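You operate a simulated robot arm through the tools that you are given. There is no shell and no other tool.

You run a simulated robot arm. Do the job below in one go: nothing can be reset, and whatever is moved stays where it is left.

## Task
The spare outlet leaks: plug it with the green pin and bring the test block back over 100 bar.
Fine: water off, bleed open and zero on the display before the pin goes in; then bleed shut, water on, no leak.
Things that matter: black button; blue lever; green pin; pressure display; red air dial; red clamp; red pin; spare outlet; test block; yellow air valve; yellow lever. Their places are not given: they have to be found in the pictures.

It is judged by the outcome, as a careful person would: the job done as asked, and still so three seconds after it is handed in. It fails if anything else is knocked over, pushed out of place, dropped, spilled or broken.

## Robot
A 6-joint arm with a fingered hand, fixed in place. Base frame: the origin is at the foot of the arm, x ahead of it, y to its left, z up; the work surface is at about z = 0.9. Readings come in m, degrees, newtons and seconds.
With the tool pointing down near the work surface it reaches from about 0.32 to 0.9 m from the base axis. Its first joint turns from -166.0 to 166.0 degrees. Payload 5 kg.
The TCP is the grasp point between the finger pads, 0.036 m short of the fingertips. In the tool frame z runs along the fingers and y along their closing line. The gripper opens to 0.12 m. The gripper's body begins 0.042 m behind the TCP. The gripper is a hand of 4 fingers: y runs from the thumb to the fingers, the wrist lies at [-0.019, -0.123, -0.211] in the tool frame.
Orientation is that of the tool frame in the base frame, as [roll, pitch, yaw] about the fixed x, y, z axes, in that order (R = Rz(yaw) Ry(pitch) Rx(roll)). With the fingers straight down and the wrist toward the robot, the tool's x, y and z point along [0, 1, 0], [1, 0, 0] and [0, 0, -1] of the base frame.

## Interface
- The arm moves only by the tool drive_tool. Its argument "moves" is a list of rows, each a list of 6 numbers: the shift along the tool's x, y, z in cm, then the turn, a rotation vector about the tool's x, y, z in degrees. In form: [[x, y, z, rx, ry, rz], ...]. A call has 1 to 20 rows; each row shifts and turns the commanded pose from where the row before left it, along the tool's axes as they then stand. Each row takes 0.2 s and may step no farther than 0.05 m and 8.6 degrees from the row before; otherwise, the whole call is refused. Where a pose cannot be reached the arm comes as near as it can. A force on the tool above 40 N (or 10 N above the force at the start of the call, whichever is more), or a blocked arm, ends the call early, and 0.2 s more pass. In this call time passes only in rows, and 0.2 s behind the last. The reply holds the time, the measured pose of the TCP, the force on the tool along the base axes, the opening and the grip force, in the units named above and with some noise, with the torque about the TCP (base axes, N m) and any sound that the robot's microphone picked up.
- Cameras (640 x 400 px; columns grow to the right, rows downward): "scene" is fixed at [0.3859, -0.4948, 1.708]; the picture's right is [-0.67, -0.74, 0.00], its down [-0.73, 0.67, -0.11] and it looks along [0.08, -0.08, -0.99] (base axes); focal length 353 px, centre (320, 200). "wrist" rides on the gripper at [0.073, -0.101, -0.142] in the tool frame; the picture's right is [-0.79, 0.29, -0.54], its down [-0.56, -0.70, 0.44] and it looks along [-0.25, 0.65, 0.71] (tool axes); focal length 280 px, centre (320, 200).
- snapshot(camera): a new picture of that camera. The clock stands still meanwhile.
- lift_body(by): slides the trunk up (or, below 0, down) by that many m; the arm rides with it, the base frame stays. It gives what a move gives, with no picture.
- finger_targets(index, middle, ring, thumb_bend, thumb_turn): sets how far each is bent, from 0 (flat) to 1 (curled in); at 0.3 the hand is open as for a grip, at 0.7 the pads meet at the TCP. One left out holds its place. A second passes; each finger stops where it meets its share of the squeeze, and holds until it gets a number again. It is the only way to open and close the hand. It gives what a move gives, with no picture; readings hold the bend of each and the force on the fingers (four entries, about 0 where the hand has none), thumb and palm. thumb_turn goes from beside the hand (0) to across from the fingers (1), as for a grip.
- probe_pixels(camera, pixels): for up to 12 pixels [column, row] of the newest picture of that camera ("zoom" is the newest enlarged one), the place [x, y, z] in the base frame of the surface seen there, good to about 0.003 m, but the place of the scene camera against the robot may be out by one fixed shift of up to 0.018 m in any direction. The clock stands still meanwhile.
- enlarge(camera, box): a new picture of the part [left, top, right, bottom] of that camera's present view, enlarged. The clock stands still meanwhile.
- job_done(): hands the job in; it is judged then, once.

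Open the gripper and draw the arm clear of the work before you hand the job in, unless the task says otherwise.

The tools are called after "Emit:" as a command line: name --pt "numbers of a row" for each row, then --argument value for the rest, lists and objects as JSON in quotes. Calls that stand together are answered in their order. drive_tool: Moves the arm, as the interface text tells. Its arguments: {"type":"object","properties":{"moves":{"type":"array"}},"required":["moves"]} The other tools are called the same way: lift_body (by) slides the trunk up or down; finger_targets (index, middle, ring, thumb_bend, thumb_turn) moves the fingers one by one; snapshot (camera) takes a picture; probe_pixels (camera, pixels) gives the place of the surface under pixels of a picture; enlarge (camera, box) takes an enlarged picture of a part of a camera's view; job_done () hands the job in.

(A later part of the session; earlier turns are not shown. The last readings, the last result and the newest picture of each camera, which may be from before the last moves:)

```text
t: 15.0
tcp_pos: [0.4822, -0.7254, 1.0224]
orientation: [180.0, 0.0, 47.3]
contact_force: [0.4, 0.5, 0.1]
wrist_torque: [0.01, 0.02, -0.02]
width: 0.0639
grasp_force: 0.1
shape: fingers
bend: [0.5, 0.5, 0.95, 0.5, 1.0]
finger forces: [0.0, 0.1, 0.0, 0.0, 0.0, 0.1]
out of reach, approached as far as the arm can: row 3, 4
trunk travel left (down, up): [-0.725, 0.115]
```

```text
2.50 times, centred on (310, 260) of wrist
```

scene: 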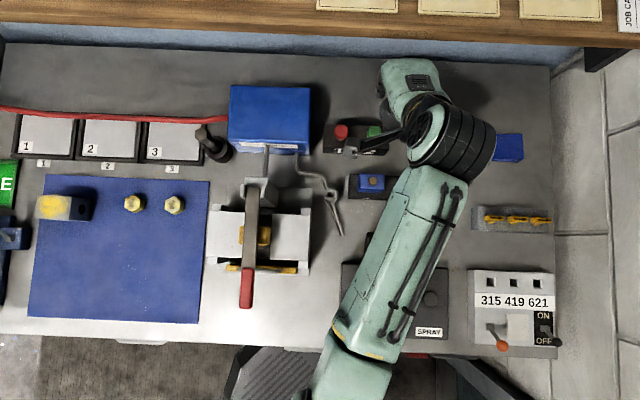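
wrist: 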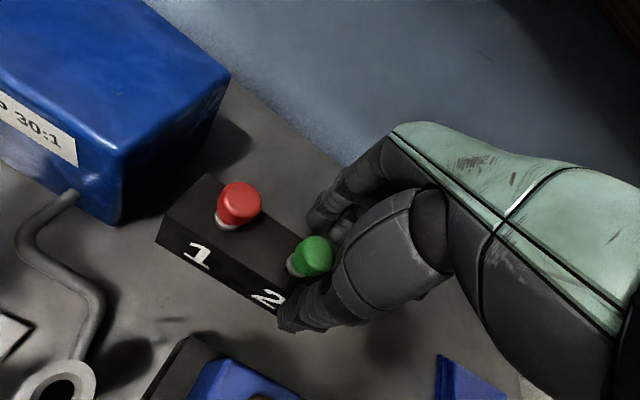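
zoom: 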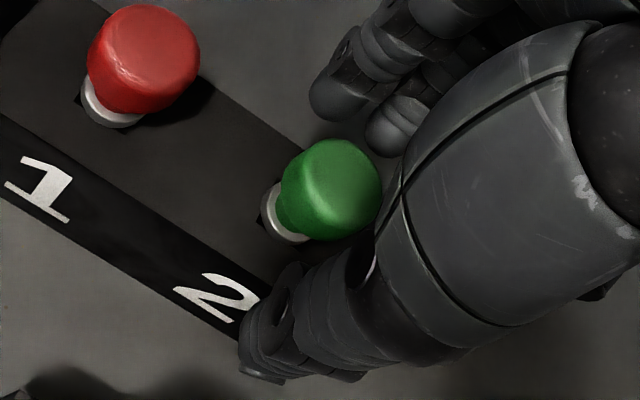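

At this height the arm is at full stretch and slid ~1 cm short. I go back up 8 cm, re-centre over the pin, and will then lower the trunk instead so the arm is less stretched.

Emit:
drive_tool --pt "0 0 -4 0 0 0" --pt "0 0 -4 0 0 0" --pt "-0.28 1.11 0 0 0 0"

```text
t: 15.8
tcp_pos: [0.4883, -0.7339, 1.103]
orientation: [-180.0, 0.0, 47.4]
contact_force: [-0.3, 0.0, -0.1]
wrist_torque: [0.0, 0.0, 0.01]
width: 0.0641
grasp_force: 0.1
shape: fingers
bend: [0.5, 0.5, 0.95, 0.5, 1.0]
finger forces: [0.1, 0.0, 0.0, 0.0, 0.0, 0.0]
trunk travel left (down, up): [-0.725, 0.115]
```

The TCP is at (0.488,-0.734,1.103), over the pin. I lower the trunk by 4 cm first and check readings.

Emit:
lift_body --by -0.04

Emit:
snapshot --camera "wrist"

Emit:
snapshot --camera "scene"

```text
t: 16.6
tcp_pos: [0.4877, -0.7332, 1.0632]
orientation: [-180.0, 0.0, 47.4]
contact_force: [-1.0, -0.4, -0.5]
wrist_torque: [0.03, 0.0, 0.0]
width: 0.0642
grasp_force: 0.0
shape: fingers
bend: [0.5, 0.5, 0.95, 0.5, 1.0]
finger forces: [0.0, 0.0, 0.0, 0.0, 0.0, 0.0]
trunk travel left (down, up): [-0.685, 0.155]
```

```text
taken
```

wrist: 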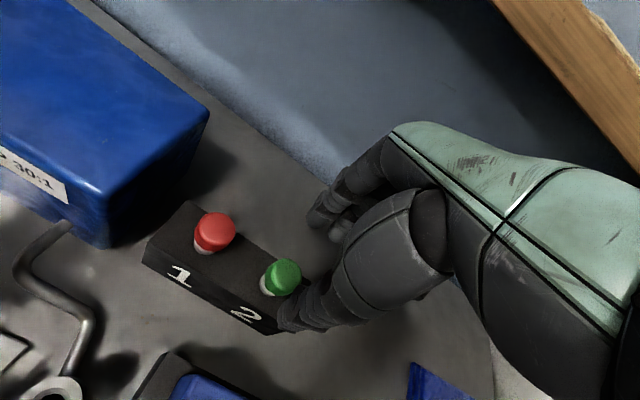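

```text
taken
```

scene: 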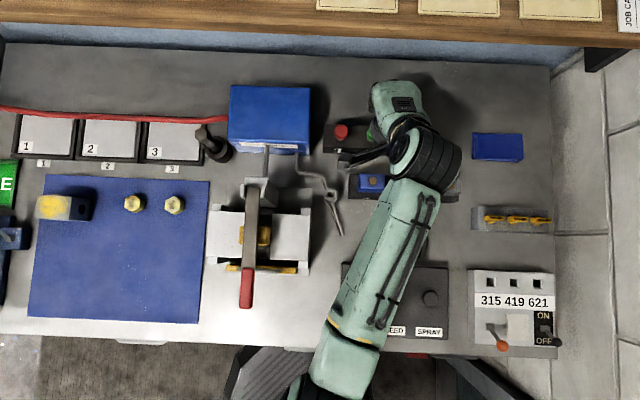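

Trunk lowering works. Before lowering further I probe the heights of the arm's links over the bench to be sure nothing beneath is near.

Emit:
probe_pixels --camera "scene" --pixels '[[365, 160], [395, 100], [425, 160], [410, 210], [385, 260], [360, 320], [345, 360], [380, 275], [384, 131], [350, 163]]'

Emit:
probe_pixels --camera "wrist" --pixels '[[284, 270], [283, 283], [272, 268], [297, 272], [268, 285], [290, 318], [318, 215], [338, 232]]'

```text
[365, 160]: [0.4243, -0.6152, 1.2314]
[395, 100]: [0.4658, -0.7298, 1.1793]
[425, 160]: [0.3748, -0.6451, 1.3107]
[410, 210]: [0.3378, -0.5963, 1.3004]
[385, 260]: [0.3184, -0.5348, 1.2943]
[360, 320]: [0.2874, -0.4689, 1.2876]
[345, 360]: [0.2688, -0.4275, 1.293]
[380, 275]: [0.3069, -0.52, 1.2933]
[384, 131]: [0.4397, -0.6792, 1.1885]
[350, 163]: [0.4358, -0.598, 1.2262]
```

```text
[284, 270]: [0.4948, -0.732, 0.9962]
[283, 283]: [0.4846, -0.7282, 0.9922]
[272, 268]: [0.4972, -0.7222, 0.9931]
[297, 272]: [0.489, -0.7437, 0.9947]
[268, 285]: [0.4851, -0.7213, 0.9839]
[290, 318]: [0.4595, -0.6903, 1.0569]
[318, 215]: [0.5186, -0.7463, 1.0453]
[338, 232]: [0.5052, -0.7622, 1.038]
```

The arm links stay near z 1.2–1.3, well clear. I lower the trunk another 4.5 cm so the fingers come down around the cap.

Emit:
lift_body --by -0.045

Emit:
enlarge --camera "wrist" --box '[220, 180, 400, 340]'

```text
t: 17.5
tcp_pos: [0.4878, -0.7327, 1.0176]
orientation: [179.9, 0.0, 47.4]
contact_force: [0.0, -0.4, -0.7]
wrist_torque: [-0.03, 0.02, 0.02]
width: 0.064
grasp_force: 0.1
shape: fingers
bend: [0.5, 0.5, 0.95, 0.5, 1.0]
finger forces: [0.0, 0.1, 0.1, 0.1, 0.0, 0.0]
trunk travel left (down, up): [-0.64, 0.2]
```

```text
2.50 times, centred on (310, 260) of wrist
```

zoom: 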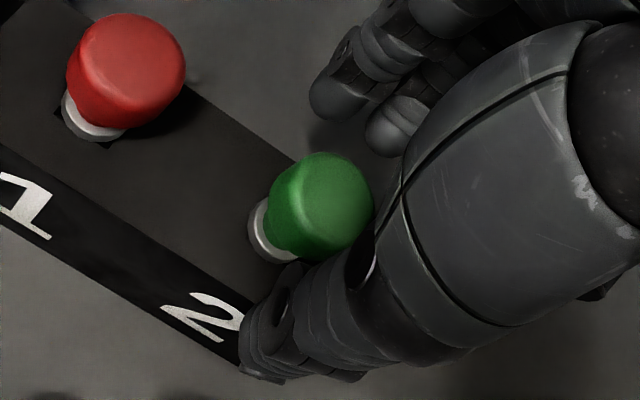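

The cap sits between thumb and fingers, slightly toward +x. I shift 2 mm in x and go down the last 1.7 cm so the fingertips end just above the holder top.

Emit:
drive_tool --pt "0.2 0 0.9 0 0 0" --pt "0 0 0.8 0 0 0"

Emit:
enlarge --camera "wrist" --box '[220, 180, 400, 340]'

Emit:
probe_pixels --camera "zoom" --pixels '[[330, 190], [300, 215], [345, 220], [260, 225], [330, 95], [385, 130], [265, 330], [285, 360]]'

```text
t: 18.1
tcp_pos: [0.4902, -0.7313, 0.9991]
orientation: [179.9, 0.0, 47.4]
contact_force: [0.2, 0.1, 0.7]
wrist_torque: [0.02, 0.0, -0.02]
width: 0.064
grasp_force: 0.1
shape: fingers
bend: [0.5, 0.5, 0.95, 0.5, 1.0]
finger forces: [0.0, 0.1, 0.0, 0.0, 0.0, 0.0]
trunk travel left (down, up): [-0.64, 0.2]
```

```text
2.50 times, centred on (310, 260) of wrist
```

zoom: 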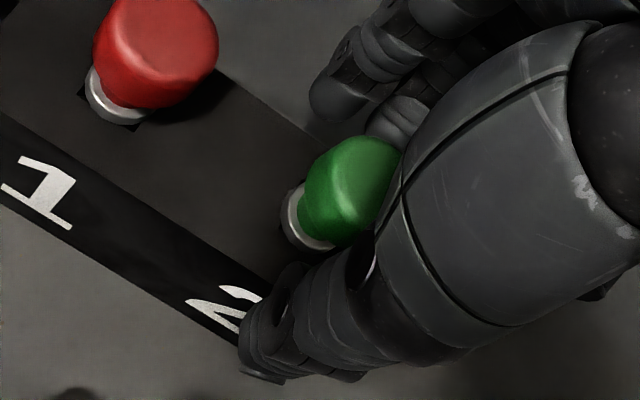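

```text
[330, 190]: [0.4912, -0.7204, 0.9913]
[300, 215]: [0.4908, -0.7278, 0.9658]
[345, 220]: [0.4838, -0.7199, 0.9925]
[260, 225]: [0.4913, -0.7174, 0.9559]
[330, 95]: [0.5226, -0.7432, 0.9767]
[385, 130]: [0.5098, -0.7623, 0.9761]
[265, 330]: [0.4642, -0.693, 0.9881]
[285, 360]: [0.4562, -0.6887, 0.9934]
```

Everything is clear of contact, with the cap centred within about 2–3 mm. I close thumb, index and middle in two stages.

Emit:
finger_targets --index 0.58 --middle 0.58 --thumb_bend 0.58

Emit:
enlarge --camera "wrist" --box '[220, 180, 400, 340]'

```text
t: 19.1
tcp_pos: [0.4895, -0.7317, 0.999]
orientation: [-179.9, 0.1, 47.4]
contact_force: [-0.6, -0.1, 0.5]
wrist_torque: [0.01, 0.01, -0.02]
width: 0.0437
grasp_force: 0.0
shape: fingers
bend: [0.57, 0.57, 0.95, 0.57, 1.0]
finger forces: [0.0, 0.0, 0.0, 0.1, 0.0, 0.0]
trunk travel left (down, up): [-0.64, 0.2]
```

```text
2.50 times, centred on (310, 260) of wrist
```

zoom: 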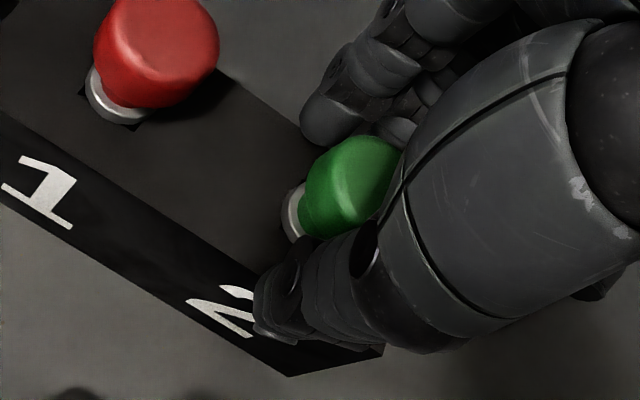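

The gap is 4.4 cm with both sides about equally far from the cap. I close fully so the fingers stop on the cap.

Emit:
finger_targets --index 0.72 --middle 0.72 --thumb_bend 0.72

Emit:
enlarge --camera "wrist" --box '[220, 180, 400, 340]'

```text
t: 20.1
tcp_pos: [0.49, -0.7306, 0.9992]
orientation: [-179.9, 0.0, 47.4]
contact_force: [0.9, -1.9, -0.8]
wrist_torque: [-0.19, -0.04, 0.02]
width: 0.0131
grasp_force: 10.3
shape: fingers
bend: [0.71, 0.71, 0.95, 0.67, 1.0]
finger forces: [5.8, 7.0, 0.0, 0.0, 7.7, 0.1]
trunk travel left (down, up): [-0.64, 0.2]
```

```text
2.50 times, centred on (310, 260) of wrist
```

zoom: 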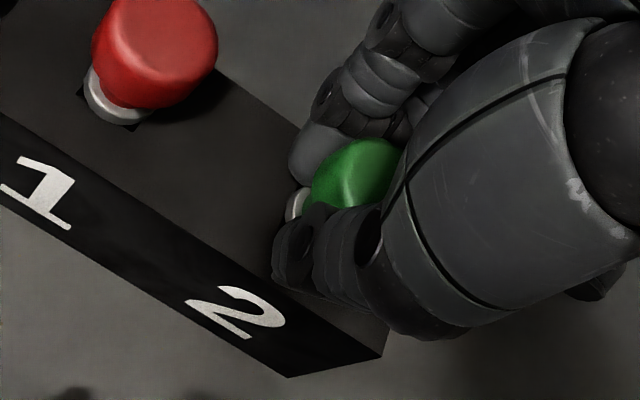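

Forces are 5.8/7.0 N on the fingers and 7.7 N on the thumb. I check the grip geometry by probing the fingertips and cap around zoom (300,165), (285,265) and (350,160).

Emit:
probe_pixels --camera "zoom" --pixels '[[300, 165], [310, 145], [335, 85], [285, 230], [285, 270], [310, 290], [330, 185], [365, 155], [297, 205], [375, 180], [350, 110], [320, 220]]'

Emit:
enlarge --camera "wrist" --box '[280, 210, 360, 290]'

```text
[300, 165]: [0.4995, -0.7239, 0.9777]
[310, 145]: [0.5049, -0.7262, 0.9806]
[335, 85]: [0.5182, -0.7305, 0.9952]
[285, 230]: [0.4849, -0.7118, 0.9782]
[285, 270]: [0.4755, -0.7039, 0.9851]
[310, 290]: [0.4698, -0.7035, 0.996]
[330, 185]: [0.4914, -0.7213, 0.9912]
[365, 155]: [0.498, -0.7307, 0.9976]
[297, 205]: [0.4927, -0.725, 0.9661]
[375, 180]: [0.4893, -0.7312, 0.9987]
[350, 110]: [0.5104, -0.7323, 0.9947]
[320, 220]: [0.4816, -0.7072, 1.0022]
```

```text
5.00 times, centred on (320, 250) of wrist
```

zoom: 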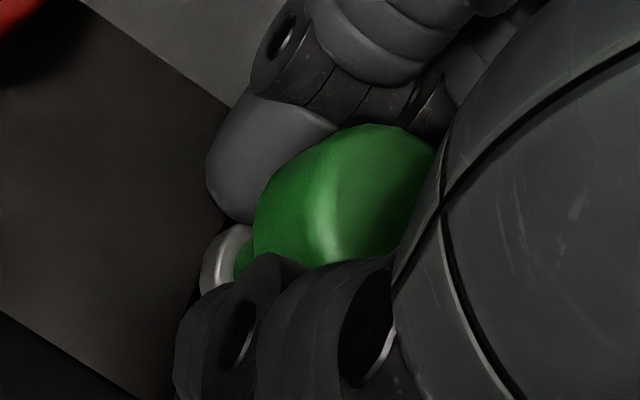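

The cap is cradled between index/middle behind and thumb in front. I firm up the grip a little by commanding slightly more bend.

Emit:
finger_targets --index 0.8 --middle 0.8 --thumb_bend 0.8

Emit:
enlarge --camera "wrist" --box '[220, 180, 400, 340]'

```text
t: 21.1
tcp_pos: [0.4898, -0.7314, 0.9998]
orientation: [-179.9, 0.0, 47.4]
contact_force: [-0.4, -4.6, -1.9]
wrist_torque: [-0.3, 0.03, 0.03]
width: 0.0084
grasp_force: 21.7
shape: fingers
bend: [0.73, 0.72, 0.95, 0.71, 1.0]
finger forces: [11.5, 12.7, 0.1, 0.1, 18.6, 0.1]
trunk travel left (down, up): [-0.64, 0.2]
```

```text
2.50 times, centred on (310, 260) of wrist
```

zoom: 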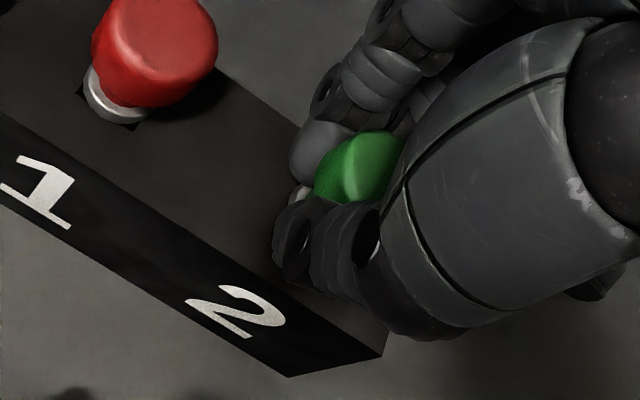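

Grip force is now about 22 N with the cap still in place. I lift slowly by 1 cm in small steps and check that the pin comes along.

Emit:
drive_tool --pt "0 0 -0.5 0 0 0" --pt "0 0 -0.5 0 0 0"

Emit:
enlarge --camera "wrist" --box '[220, 180, 400, 340]'

```text
t: 21.7
tcp_pos: [0.4902, -0.7326, 1.01]
orientation: [-179.9, 0.0, 47.4]
contact_force: [0.4, -2.4, -2.0]
wrist_torque: [-0.3, 0.04, 0.02]
width: 0.0083
grasp_force: 21.1
shape: fingers
bend: [0.73, 0.72, 0.95, 0.71, 1.0]
finger forces: [11.6, 12.3, 0.0, 0.0, 18.6, 0.0]
trunk travel left (down, up): [-0.64, 0.2]
```

```text
2.50 times, centred on (310, 260) of wrist
```

zoom: 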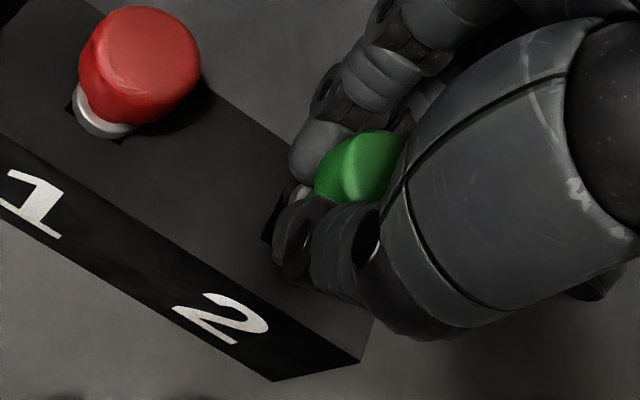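

The cap keeps its place in the hand while the holder falls away, so the pin is coming out. I keep lifting 7 cm more.

Emit:
drive_tool --pt "0 0 -1 0 0 0" --pt "0 0 -1 0 0 0" --pt "0 0 -1.5 0 0 0" --pt "0 0 -2 0 0 0" --pt "0 0 -2 0 0 0"

Emit:
snapshot --camera "wrist"

Emit:
enlarge --camera "wrist" --box '[220, 180, 400, 340]'

```text
t: 22.9
tcp_pos: [0.4868, -0.7296, 1.0852]
orientation: [-180.0, 0.0, 47.4]
contact_force: [-0.2, 0.0, -1.6]
wrist_torque: [0.03, 0.0, -0.01]
width: 0.0061
grasp_force: 21.1
shape: fingers
bend: [0.73, 0.72, 0.95, 0.72, 1.0]
finger forces: [12.7, 9.6, 0.0, 0.1, 19.9, 0.0]
trunk travel left (down, up): [-0.64, 0.2]
```

```text
taken
```

wrist: 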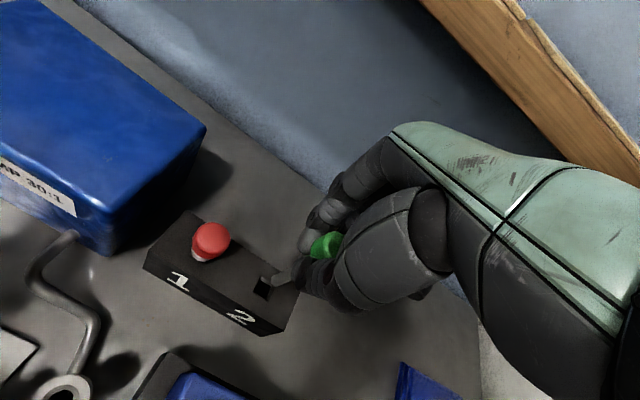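

```text
2.50 times, centred on (310, 260) of wrist
```

zoom: 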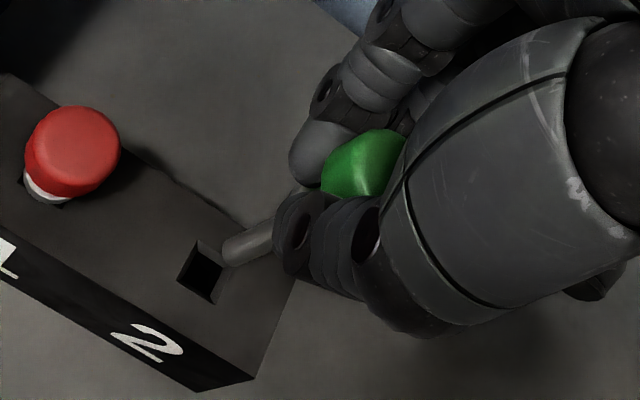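

The pin is out of the holder; its shank shows from zoom (275,235) to its tip at (228,248). I probe the shank and cap to find its tilt.

Emit:
probe_pixels --camera "zoom" --pixels '[[228, 240], [232, 255], [245, 242], [255, 238], [265, 232], [270, 242], [340, 170], [360, 160], [380, 145], [395, 170], [350, 185], [200, 268]]'

Emit:
enlarge --camera "scene" --box '[320, 60, 460, 200]'

```text
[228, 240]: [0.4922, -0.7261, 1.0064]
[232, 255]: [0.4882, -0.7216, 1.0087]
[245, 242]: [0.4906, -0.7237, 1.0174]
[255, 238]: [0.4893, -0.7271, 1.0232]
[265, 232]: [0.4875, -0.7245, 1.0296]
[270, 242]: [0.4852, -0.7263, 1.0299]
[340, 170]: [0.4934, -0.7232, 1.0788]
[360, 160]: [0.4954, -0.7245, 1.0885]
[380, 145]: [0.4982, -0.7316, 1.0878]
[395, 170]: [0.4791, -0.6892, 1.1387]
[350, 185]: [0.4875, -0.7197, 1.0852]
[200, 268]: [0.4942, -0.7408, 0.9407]
```

```text
2.86 times, centred on (390, 130) of scene
```

zoom: 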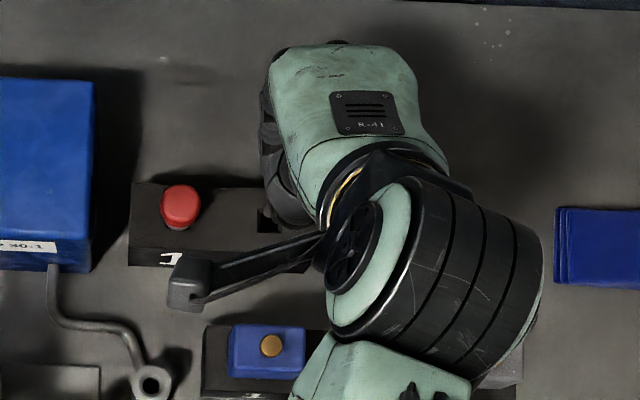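

The pin hangs close to vertical, its tip about 8 cm below the TCP (tip near (0.491,-0.730,1.005)). Before travelling I probe the surroundings of the outlet (test block, clamp handle, fixture heights) to check clearance for the hand and the camera stalk.

Emit:
snapshot --camera "scene"

Emit:
probe_pixels --camera "scene" --pixels '[[290, 235], [305, 215], [305, 250], [252, 205], [250, 240], [247, 295], [265, 238], [257, 190], [275, 190], [310, 200], [300, 270], [331, 196]]'

Emit:
enlarge --camera "scene" --box '[230, 150, 380, 290]'

```text
taken
```

scene: 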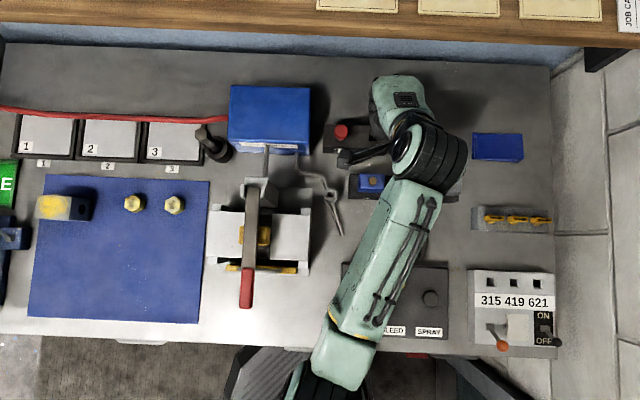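

```text
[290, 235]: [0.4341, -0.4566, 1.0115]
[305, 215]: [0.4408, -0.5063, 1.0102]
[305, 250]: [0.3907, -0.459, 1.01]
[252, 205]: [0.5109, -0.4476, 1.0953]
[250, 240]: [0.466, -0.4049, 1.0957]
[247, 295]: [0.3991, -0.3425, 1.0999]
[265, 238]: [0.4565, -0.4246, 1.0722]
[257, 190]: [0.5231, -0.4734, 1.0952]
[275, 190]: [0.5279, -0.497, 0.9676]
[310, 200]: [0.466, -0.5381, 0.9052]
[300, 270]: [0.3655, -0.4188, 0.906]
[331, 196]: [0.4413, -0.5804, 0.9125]
```

```text
2.86 times, centred on (305, 220) of scene
```

zoom: 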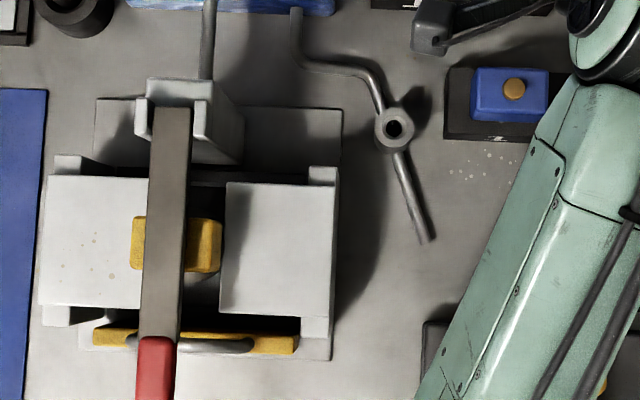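

The test block top is at 1.01 and the clamp handle at 1.10, about 7 cm beside where the camera will be, so the route is clear. I raise the pin 3 cm and carry it over the outlet.

Emit:
drive_tool --pt "0 0 -1.5 0 0 0" --pt "0 0 -1.5 0 0 0" --pt "2.13 -3.05 0 0 0 0" --pt "2.13 -3.05 0 0 0 0" --pt "2.13 -3.05 0 0 0 0" --pt "2.13 -3.05 0 0 0 0"

Emit:
snapshot --camera "wrist"

Emit:
enlarge --camera "wrist" --box '[220, 200, 360, 340]'

Emit:
snapshot --camera "scene"

```text
t: 24.3
tcp_pos: [0.4533, -0.5816, 1.1197]
orientation: [180.0, 0.0, 47.4]
contact_force: [0.4, -0.4, -0.6]
wrist_torque: [-0.02, -0.01, -0.02]
width: 0.0061
grasp_force: 21.8
shape: fingers
bend: [0.73, 0.72, 0.95, 0.72, 1.0]
finger forces: [13.3, 10.3, 0.0, 0.0, 20.3, 0.0]
trunk travel left (down, up): [-0.64, 0.2]
```

```text
taken
```

wrist: 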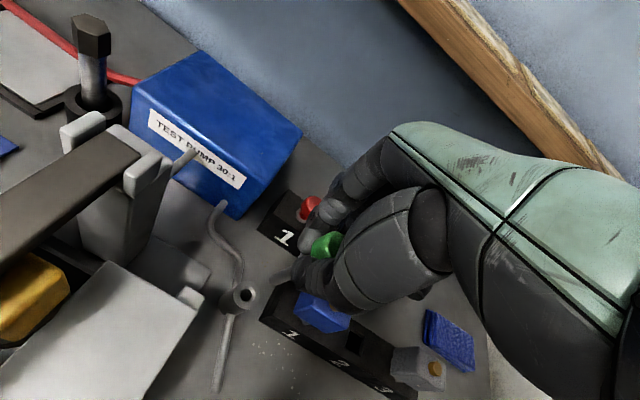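

```text
2.86 times, centred on (290, 270) of wrist
```

zoom: 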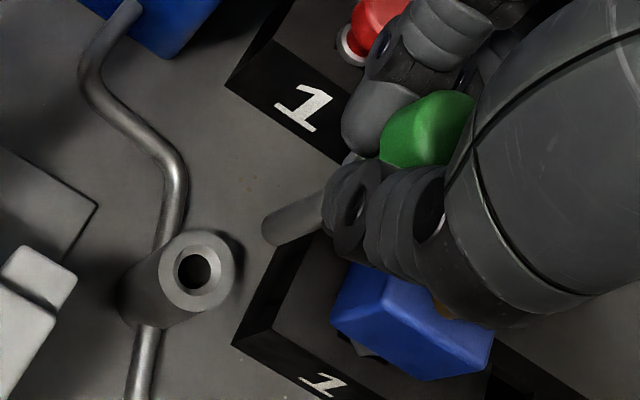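

```text
taken
```

scene: 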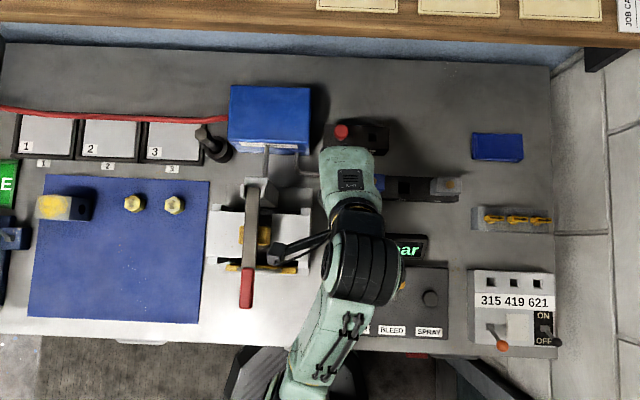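

The shank tip shows at zoom (270,229) and the hole at (197,271). I probe the tip, shank and boss rim again here for a precise alignment.

Emit:
probe_pixels --camera "zoom" --pixels '[[267, 222], [272, 238], [280, 218], [284, 232], [300, 208], [305, 222], [320, 200], [318, 212]]'

Emit:
probe_pixels --camera "zoom" --pixels '[[197, 240], [225, 255], [228, 280], [197, 302], [165, 258], [165, 285], [215, 243], [180, 245], [215, 297], [180, 298], [197, 268], [197, 285]]'

Emit:
enlarge --camera "wrist" --box '[230, 240, 310, 320]'

```text
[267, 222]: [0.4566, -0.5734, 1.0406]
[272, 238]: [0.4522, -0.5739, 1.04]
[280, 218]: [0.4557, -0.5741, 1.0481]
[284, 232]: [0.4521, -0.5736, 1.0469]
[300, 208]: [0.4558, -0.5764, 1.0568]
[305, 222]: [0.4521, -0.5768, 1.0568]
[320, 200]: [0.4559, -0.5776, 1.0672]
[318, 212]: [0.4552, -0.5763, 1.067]
```

```text
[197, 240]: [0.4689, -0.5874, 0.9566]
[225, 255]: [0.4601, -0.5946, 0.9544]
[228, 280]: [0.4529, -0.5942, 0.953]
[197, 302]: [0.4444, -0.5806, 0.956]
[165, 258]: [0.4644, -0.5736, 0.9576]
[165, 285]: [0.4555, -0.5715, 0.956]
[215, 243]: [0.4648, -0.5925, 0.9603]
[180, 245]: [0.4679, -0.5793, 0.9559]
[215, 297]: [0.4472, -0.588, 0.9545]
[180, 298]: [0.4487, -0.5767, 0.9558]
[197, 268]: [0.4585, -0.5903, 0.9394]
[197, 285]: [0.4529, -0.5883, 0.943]
```

```text
5.00 times, centred on (270, 280) of wrist
```

zoom: 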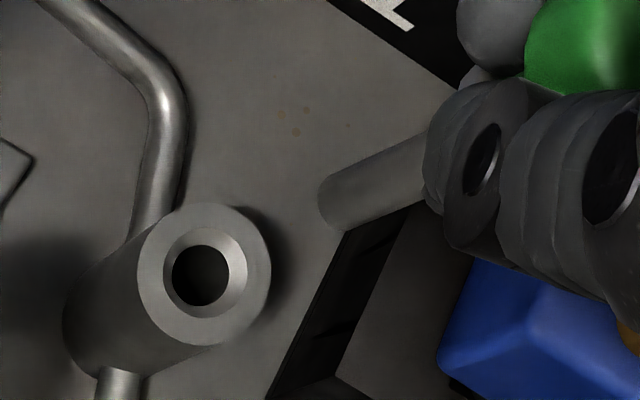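

The hole centre is about (0.4575,-0.5838) at z 0.956 with a wide chamfer; the shank (about 10 mm) tip centre is about (0.455,-0.578,1.04). I enlarge the shank strongly to judge its tilt.

Emit:
enlarge --camera "wrist" --box '[260, 240, 310, 290]'

Emit:
probe_pixels --camera "zoom" --pixels '[[170, 265], [190, 250], [210, 243], [230, 235], [250, 225], [270, 215], [290, 205], [310, 195], [330, 188], [345, 180], [200, 260], [250, 240]]'

```text
8.00 times, centred on (285, 265) of wrist
```

zoom: 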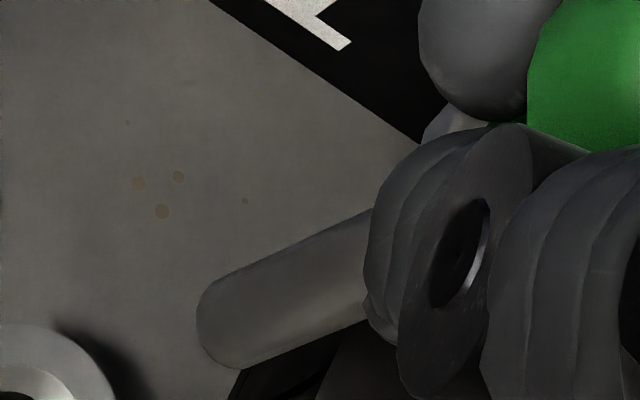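

```text
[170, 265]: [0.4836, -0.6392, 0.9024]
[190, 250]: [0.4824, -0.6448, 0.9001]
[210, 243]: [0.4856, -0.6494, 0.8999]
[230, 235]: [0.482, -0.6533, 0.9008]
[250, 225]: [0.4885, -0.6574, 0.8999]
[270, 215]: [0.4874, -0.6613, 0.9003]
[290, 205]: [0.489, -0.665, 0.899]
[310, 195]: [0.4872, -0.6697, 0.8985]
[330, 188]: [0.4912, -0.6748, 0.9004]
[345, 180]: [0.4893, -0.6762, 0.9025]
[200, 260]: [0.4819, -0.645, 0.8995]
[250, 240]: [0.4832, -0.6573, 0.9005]
```

The shank leans about 3–4° toward tool +x, and tip-to-hole error is about (−3.5,+6.5) mm in tool x/y. I tilt the hand −3.5° about tool y to bring the pin upright, shift to compensate, and descend 5.5 cm vertically (tip stays ~3 cm above the rim).

Emit:
drive_tool --pt "0 0 0 0 -3.5 0" --pt "0.14 0.65 0 0 0 0" --pt "0.12 0 2.0 0 0 0" --pt "0.12 0 2.0 0 0 0" --pt "0.09 0 1.5 0 0 0"

Emit:
snapshot --camera "wrist"

Emit:
enlarge --camera "wrist" --box '[220, 220, 320, 320]'

```text
t: 25.5
tcp_pos: [0.4629, -0.5894, 1.0596]
orientation: [-180.0, 3.6, 47.3]
contact_force: [-0.6, -0.3, 0.8]
wrist_torque: [-0.01, -0.02, -0.03]
width: 0.0057
grasp_force: 22.2
shape: fingers
bend: [0.73, 0.72, 0.95, 0.72, 1.0]
finger forces: [13.8, 10.1, 0.0, 0.0, 20.4, 0.1]
trunk travel left (down, up): [-0.64, 0.2]
```

```text
taken
```

wrist: 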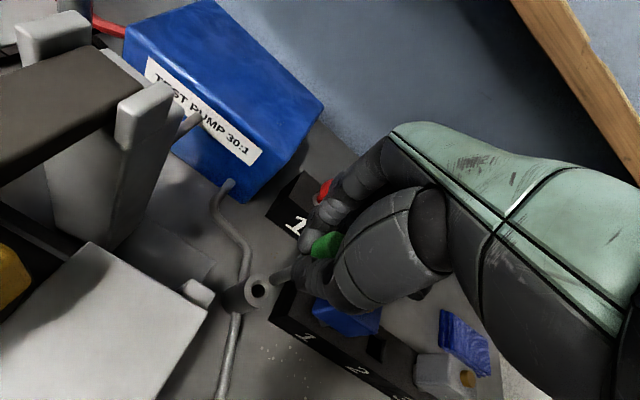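

```text
4.00 times, centred on (270, 270) of wrist
```

zoom: 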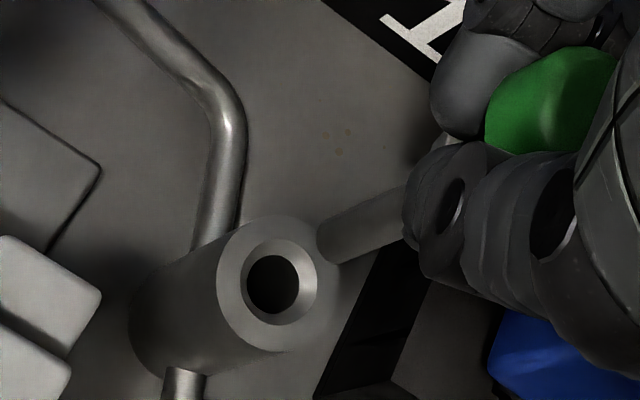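

The tip now hovers about 2–3 cm above the rim. I probe both tip and rim in this same picture to get their relative offset.

Emit:
probe_pixels --camera "zoom" --pixels '[[326, 232], [330, 245], [335, 256], [345, 222], [350, 235], [355, 248], [370, 210], [376, 225], [380, 238], [392, 205], [398, 218], [400, 230]]'

Emit:
probe_pixels --camera "zoom" --pixels '[[277, 225], [277, 342], [228, 284], [327, 284], [243, 244], [312, 325], [243, 325], [312, 244], [277, 235], [277, 333], [235, 284], [320, 284]]'

```text
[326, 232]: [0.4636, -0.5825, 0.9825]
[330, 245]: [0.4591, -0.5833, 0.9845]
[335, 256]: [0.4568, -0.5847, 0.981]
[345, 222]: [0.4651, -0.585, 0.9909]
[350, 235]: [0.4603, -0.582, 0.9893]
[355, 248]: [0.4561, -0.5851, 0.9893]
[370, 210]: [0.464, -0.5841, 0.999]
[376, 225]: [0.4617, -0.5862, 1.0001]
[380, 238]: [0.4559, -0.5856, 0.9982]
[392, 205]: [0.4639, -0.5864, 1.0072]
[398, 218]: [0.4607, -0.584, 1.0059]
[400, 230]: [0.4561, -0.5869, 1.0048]
```

```text
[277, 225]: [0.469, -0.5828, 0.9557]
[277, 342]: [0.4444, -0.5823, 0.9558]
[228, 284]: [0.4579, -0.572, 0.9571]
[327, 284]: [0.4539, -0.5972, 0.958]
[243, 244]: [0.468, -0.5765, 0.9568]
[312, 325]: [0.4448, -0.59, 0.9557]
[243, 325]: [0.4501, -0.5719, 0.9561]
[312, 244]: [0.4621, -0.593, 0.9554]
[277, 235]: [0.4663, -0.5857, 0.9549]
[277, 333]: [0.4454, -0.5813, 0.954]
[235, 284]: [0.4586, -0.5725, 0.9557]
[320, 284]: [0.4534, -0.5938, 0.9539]
```

Tip centre is about (0.4605,-0.587) versus hole centre (0.4562,-0.5833): a correction of about (−0.7,−4.7) mm in tool x/y. I apply it and descend 1.7 cm, leaving the tip just above the rim.

Emit:
drive_tool --pt "-0.07 -0.47 0 0 0 0" --pt "0.06 0 1.0 0 0 0" --pt "0.04 0 0.7 0 0 0"

Emit:
snapshot --camera "wrist"

Emit:
enlarge --camera "wrist" --box '[230, 240, 310, 320]'

```text
t: 26.3
tcp_pos: [0.4584, -0.5871, 1.0436]
orientation: [180.0, 3.6, 47.4]
contact_force: [0.8, 0.5, -0.4]
wrist_torque: [0.01, -0.03, 0.0]
width: 0.0056
grasp_force: 21.9
shape: fingers
bend: [0.73, 0.72, 0.95, 0.72, 1.0]
finger forces: [14.0, 10.2, 0.0, 0.1, 20.4, 0.0]
trunk travel left (down, up): [-0.64, 0.2]
```

```text
taken
```

wrist: 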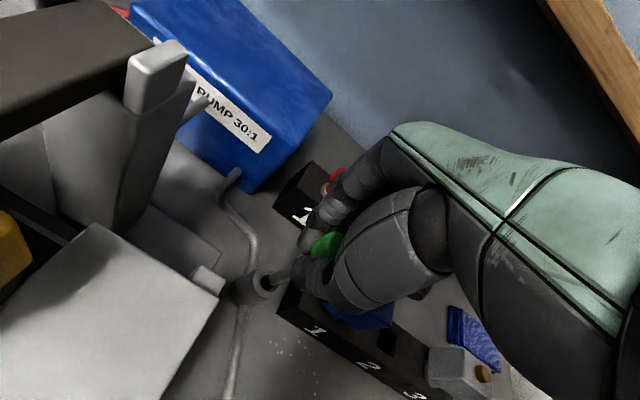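

```text
5.00 times, centred on (270, 280) of wrist
```

zoom: 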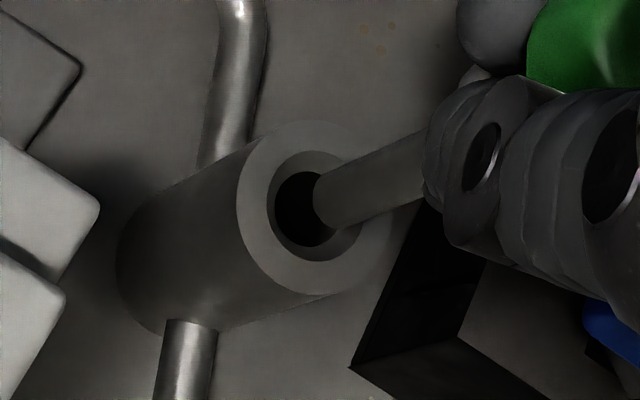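

The tip at zoom (325,198) will land at about (307,208), essentially on the hole centre (314,208). I descend 1.5 cm slowly and watch the force.

Emit:
drive_tool --pt "0.03 0 0.5 0 0 0" --pt "0.03 0 0.5 0 0 0" --pt "0.03 0 0.5 0 0 0"

Emit:
enlarge --camera "wrist" --box '[240, 230, 340, 320]'

```text
t: 27.1
tcp_pos: [0.4598, -0.5882, 1.0283]
orientation: [180.0, 3.6, 47.4]
contact_force: [-0.6, 2.1, -0.3]
wrist_torque: [0.13, 0.06, 0.0]
width: 0.0057
grasp_force: 22.7
shape: fingers
bend: [0.73, 0.72, 0.95, 0.72, 1.0]
finger forces: [13.3, 10.5, 0.0, 0.0, 21.6, 0.0]
trunk travel left (down, up): [-0.64, 0.2]
```

```text
4.44 times, centred on (290, 275) of wrist
```

zoom: 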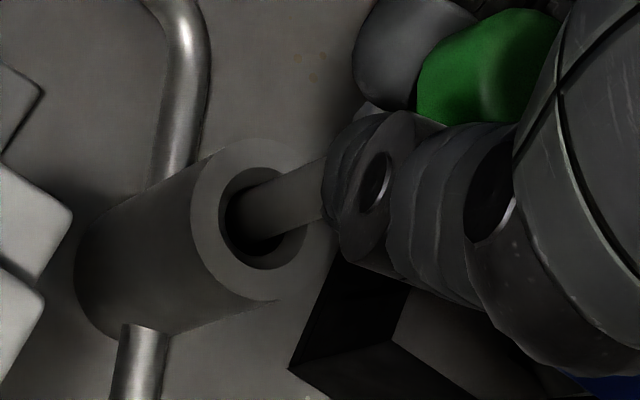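

The tip has entered the bore with a light side force (+2.1 N in base y), so it rubs the far wall. I shift about 1.5 mm toward tool −y and continue down 1 cm.

Emit:
drive_tool --pt "0.08 -0.15 0 0 0 0" --pt "0.03 0 0.5 0 0 0" --pt "0.03 0 0.5 0 0 0"

Emit:
enlarge --camera "wrist" --box '[240, 230, 340, 320]'

```text
t: 27.9
tcp_pos: [0.4581, -0.5875, 1.0181]
orientation: [-180.0, 3.5, 47.4]
contact_force: [-0.2, 1.4, -0.1]
wrist_torque: [0.07, 0.02, 0.03]
width: 0.0057
grasp_force: 22.6
shape: fingers
bend: [0.73, 0.72, 0.95, 0.72, 1.0]
finger forces: [14.0, 10.4, 0.0, 0.0, 21.2, 0.0]
trunk travel left (down, up): [-0.64, 0.2]
```

```text
4.44 times, centred on (290, 275) of wrist
```

zoom: 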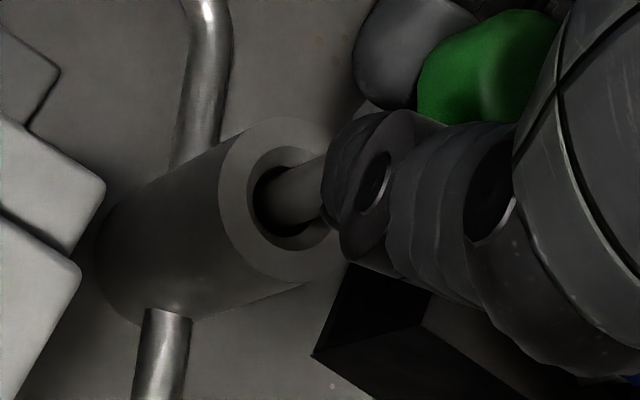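

The pin goes down freely with little force. I continue 1 cm more.

Emit:
drive_tool --pt "0.05 -0.05 0.5 0 0 0" --pt "0.03 0 0.5 0 0 0"

Emit:
enlarge --camera "wrist" --box '[240, 220, 350, 320]'

```text
t: 28.5
tcp_pos: [0.4573, -0.5848, 1.009]
orientation: [179.8, 3.5, 47.4]
contact_force: [-0.6, 2.2, 1.7]
wrist_torque: [0.05, 0.05, -0.01]
width: 0.0055
grasp_force: 24.0
shape: fingers
bend: [0.73, 0.73, 0.95, 0.73, 1.0]
finger forces: [14.6, 10.8, 0.1, 0.0, 23.1, 0.1]
trunk travel left (down, up): [-0.64, 0.2]
```

```text
4.00 times, centred on (295, 270) of wrist
```

zoom: 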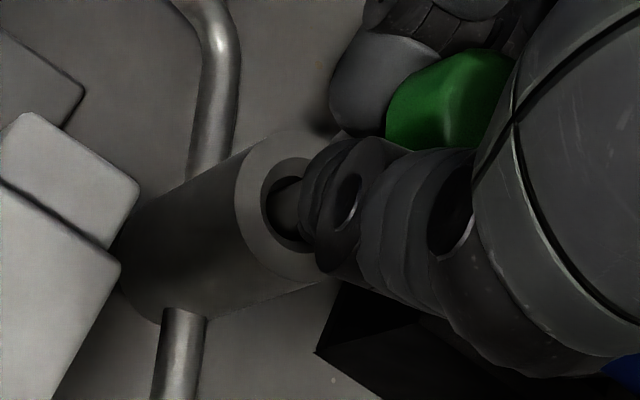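

Depth is good (TCP 1.009) with about 2 N of side force. I go down another 0.8 cm in small steps with a slight −y relief.

Emit:
drive_tool --pt "0.05 -0.08 0.4 0 0 0" --pt "0.02 0 0.4 0 0 0"

Emit:
enlarge --camera "wrist" --box '[240, 220, 350, 320]'

```text
t: 29.1
tcp_pos: [0.4582, -0.5841, 1.0009]
orientation: [-179.9, 3.5, 47.5]
contact_force: [3.2, 1.8, 4.0]
wrist_torque: [-0.16, 0.01, 0.01]
width: 0.0051
grasp_force: 26.9
shape: fingers
bend: [0.73, 0.73, 0.95, 0.73, 1.0]
finger forces: [16.1, 13.6, 0.1, 0.0, 24.7, 0.1]
trunk travel left (down, up): [-0.64, 0.2]
```

```text
4.00 times, centred on (295, 270) of wrist
```

zoom: 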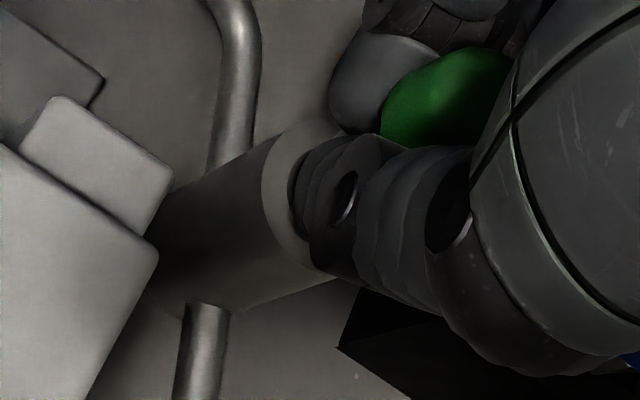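

Vertical force is only 4 N. I continue in 3 mm steps to seat the pin.

Emit:
drive_tool --pt "0.02 0 0.3 0 0 0" --pt "0.02 0 0.3 0 0 0"

Emit:
enlarge --camera "wrist" --box '[240, 220, 350, 320]'

```text
t: 29.7
tcp_pos: [0.4585, -0.5842, 0.996]
orientation: [179.9, 3.6, 47.5]
contact_force: [3.6, 3.2, 7.1]
wrist_torque: [-0.16, 0.01, 0.0]
width: 0.0052
grasp_force: 28.0
shape: fingers
bend: [0.73, 0.73, 0.95, 0.73, 1.0]
finger forces: [16.8, 13.8, 0.1, 0.1, 25.8, 0.1]
trunk travel left (down, up): [-0.64, 0.2]
```

```text
4.00 times, centred on (295, 270) of wrist
```

zoom: 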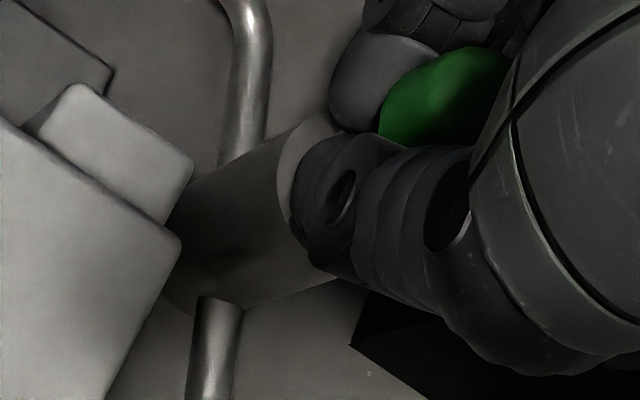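

Depth is now about what the collar needs (TCP 0.996, 7 N). I open the fingers to let go and see how far the pin is seated.

Emit:
finger_targets --index 0.55 --middle 0.55 --thumb_bend 0.55

Emit:
enlarge --camera "wrist" --box '[240, 200, 380, 320]'

```text
t: 30.7
tcp_pos: [0.4582, -0.586, 0.9961]
orientation: [180.0, 3.4, 47.4]
contact_force: [0.0, 0.4, 0.5]
wrist_torque: [0.05, 0.01, -0.02]
width: 0.0486
grasp_force: 0.1
shape: fingers
bend: [0.55, 0.55, 0.95, 0.55, 1.0]
finger forces: [0.1, 0.0, 0.0, 0.0, 0.0, 0.0]
trunk travel left (down, up): [-0.64, 0.2]
```

```text
3.33 times, centred on (310, 260) of wrist
```

zoom: 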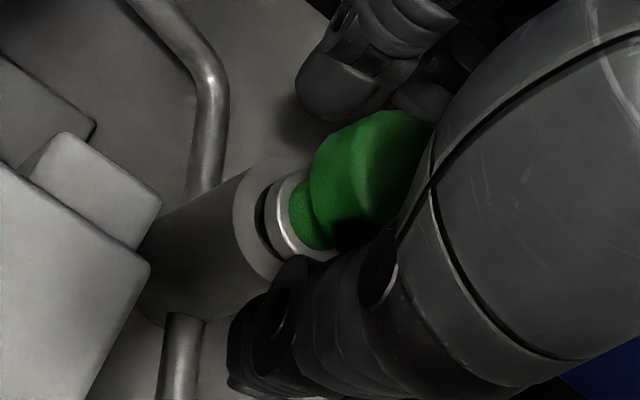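

The pin stands in the bore with its silver collar almost at the rim. I raise the hand 6 cm straight up (undoing the tilt) to inspect.

Emit:
drive_tool --pt "-0.12 0 -2.0 0 0 0" --pt "-0.12 0 -2.0 0 0 0" --pt "-0.12 0 -2.0 0 0 0" --pt "0 0 0 0 3.5 0"

Emit:
snapshot --camera "wrist"

Emit:
enlarge --camera "wrist" --box '[230, 220, 330, 320]'

```text
t: 31.7
tcp_pos: [0.4577, -0.5841, 1.0569]
orientation: [180.0, -0.2, 47.5]
contact_force: [0.7, 0.2, 0.3]
wrist_torque: [0.03, -0.04, -0.02]
width: 0.0485
grasp_force: 0.1
shape: fingers
bend: [0.55, 0.55, 0.95, 0.55, 1.0]
finger forces: [0.1, 0.0, 0.0, 0.0, 0.1, 0.0]
trunk travel left (down, up): [-0.64, 0.2]
```

```text
taken
```

wrist: 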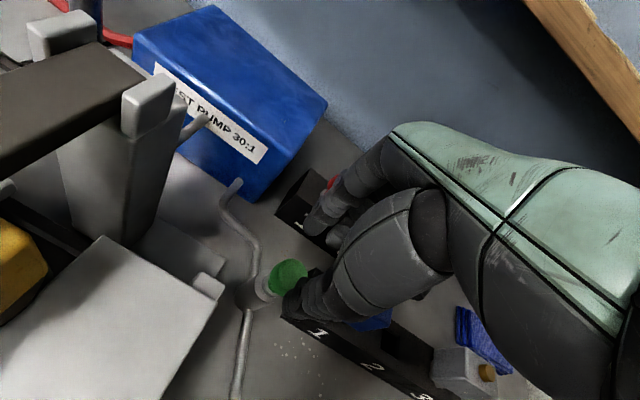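

```text
4.00 times, centred on (280, 270) of wrist
```

zoom: 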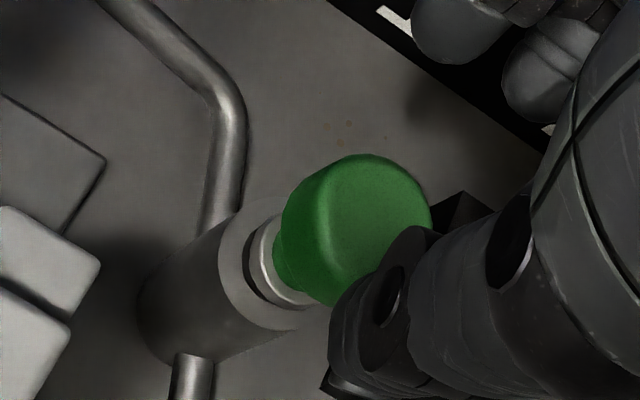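

The collar seems to stand slightly above the rim. I probe the cap top, collar and rim heights.

Emit:
probe_pixels --camera "zoom" --pixels '[[375, 215], [360, 180], [410, 200], [350, 240], [400, 180], [370, 255], [265, 265], [275, 285], [258, 250], [235, 255], [250, 305], [300, 320]]'

```text
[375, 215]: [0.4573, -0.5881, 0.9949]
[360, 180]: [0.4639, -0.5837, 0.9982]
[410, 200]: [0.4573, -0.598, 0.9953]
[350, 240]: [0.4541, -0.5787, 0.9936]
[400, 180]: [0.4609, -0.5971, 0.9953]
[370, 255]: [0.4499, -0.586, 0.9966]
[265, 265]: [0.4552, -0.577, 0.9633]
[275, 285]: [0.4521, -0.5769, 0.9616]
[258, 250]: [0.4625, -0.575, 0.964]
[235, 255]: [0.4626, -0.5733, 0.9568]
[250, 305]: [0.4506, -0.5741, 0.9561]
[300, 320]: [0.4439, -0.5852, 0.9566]
```

The cap top is at 0.995, about 2–3 mm higher than a full seat (≈0.9925), and leans slightly toward base −y. I close the fingers above it to press it home with the fingertips, first checking their shape.

Emit:
finger_targets --index 0.72 --middle 0.72 --thumb_bend 0.7

Emit:
snapshot --camera "wrist"

Emit:
enlarge --camera "wrist" --box '[230, 200, 370, 320]'

```text
t: 32.7
tcp_pos: [0.4577, -0.5845, 1.0552]
orientation: [-180.0, -0.1, 47.4]
contact_force: [0.1, 0.2, -0.2]
wrist_torque: [0.0, -0.02, 0.0]
width: 0.0023
grasp_force: 0.1
shape: fingers
bend: [0.72, 0.72, 0.95, 0.7, 1.0]
finger forces: [0.0, 0.0, 0.1, 0.1, 0.1, 0.1]
trunk travel left (down, up): [-0.64, 0.2]
```

```text
taken
```

wrist: 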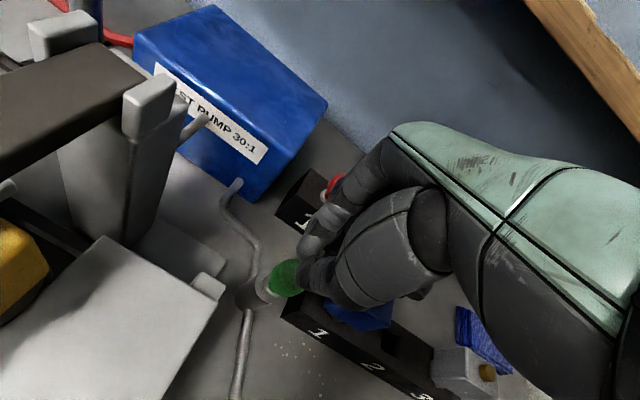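

```text
3.33 times, centred on (300, 260) of wrist
```

zoom: 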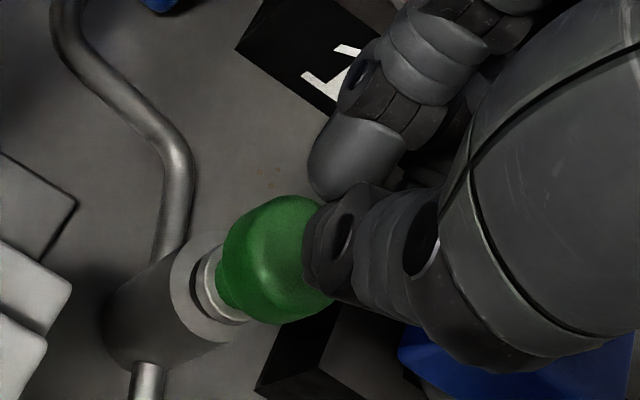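

Tips of index (zoom (325,185)) and thumb (zoom (320,250)) are together just above the cap. I probe them to place them over the cap centre.

Emit:
probe_pixels --camera "zoom" --pixels '[[318, 170], [325, 190], [345, 165], [318, 220], [315, 250], [325, 270], [345, 290], [335, 200], [265, 250], [290, 215], [250, 220], [280, 300]]'

```text
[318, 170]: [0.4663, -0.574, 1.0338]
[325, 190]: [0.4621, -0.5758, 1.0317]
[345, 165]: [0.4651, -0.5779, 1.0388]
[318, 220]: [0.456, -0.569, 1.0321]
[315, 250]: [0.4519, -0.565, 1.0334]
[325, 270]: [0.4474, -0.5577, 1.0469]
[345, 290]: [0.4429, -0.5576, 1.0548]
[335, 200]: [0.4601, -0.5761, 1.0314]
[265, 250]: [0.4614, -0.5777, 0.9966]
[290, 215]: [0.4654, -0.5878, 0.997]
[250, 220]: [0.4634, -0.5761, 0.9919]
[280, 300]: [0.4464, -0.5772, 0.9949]
```

The fingertip cluster is about 5 mm toward the thumb side of the TCP; I shift (−2.3,+4.7) mm so it is over the cap centre and move down 2.2 cm, then in fine steps.

Emit:
drive_tool --pt "-0.23 0.47 0 0 0 0" --pt "0 0 1.2 0 0 0" --pt "0 0 1.0 0 0 0" --pt "0 0 0.3 0 0 0" --pt "0 0 0.3 0 0 0"

Emit:
enlarge --camera "wrist" --box '[230, 200, 370, 320]'

```text
t: 33.9
tcp_pos: [0.4591, -0.5882, 1.0331]
orientation: [179.5, 0.1, 47.4]
contact_force: [-2.0, 3.5, 21.8]
wrist_torque: [0.38, 0.22, 0.03]
width: 0.0016
grasp_force: 11.4
shape: fingers
bend: [0.72, 0.72, 0.95, 0.7, 1.0]
finger forces: [0.0, 0.0, 0.1, 0.0, 23.2, 0.1]
trunk travel left (down, up): [-0.64, 0.2]
```

```text
3.33 times, centred on (300, 260) of wrist
```

zoom: 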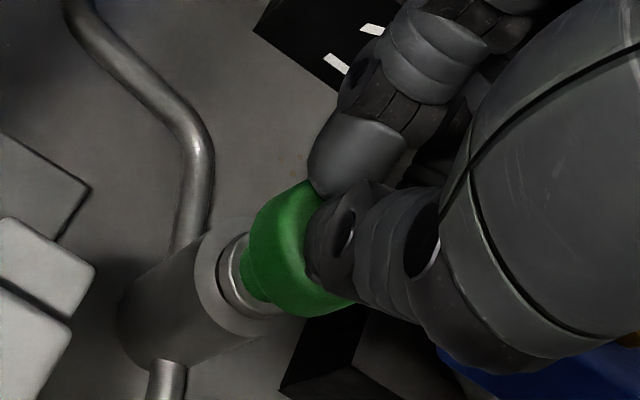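

The thumb tip presses the cap with about 22 N near its front edge. I push a little more (3 mm steps) to see whether it settles.

Emit:
drive_tool --pt "0 0 0.2 0 0 0" --pt "0 0 0.2 0 0 0"

Emit:
enlarge --camera "wrist" --box '[230, 200, 370, 320]'

```text
t: 34.7
tcp_pos: [0.4616, -0.5902, 1.0318]
orientation: [179.1, 0.1, 47.5]
contact_force: [-2.8, 6.7, 25.2]
wrist_torque: [0.66, 0.41, -0.02]
width: 0.0041
grasp_force: 12.9
shape: fingers
bend: [0.72, 0.72, 0.95, 0.7, 1.0]
finger forces: [0.0, 0.0, 0.0, 0.0, 25.4, 0.1]
trunk travel left (down, up): [-0.64, 0.2]
stopped in row 2: the force on the tool passed its limit at 41 N (the readings are from after the stop); the commanded pose is now the measured one
```

```text
3.33 times, centred on (300, 260) of wrist
```

zoom: 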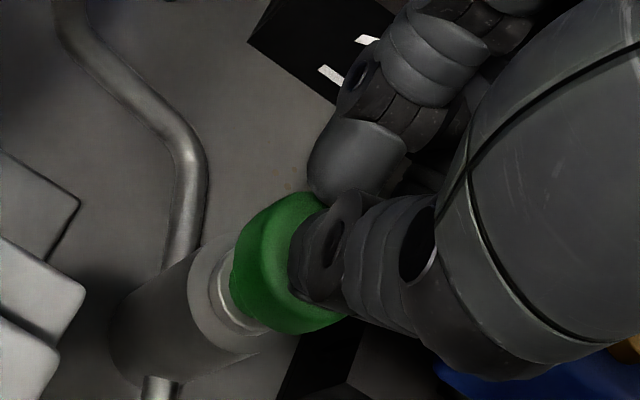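

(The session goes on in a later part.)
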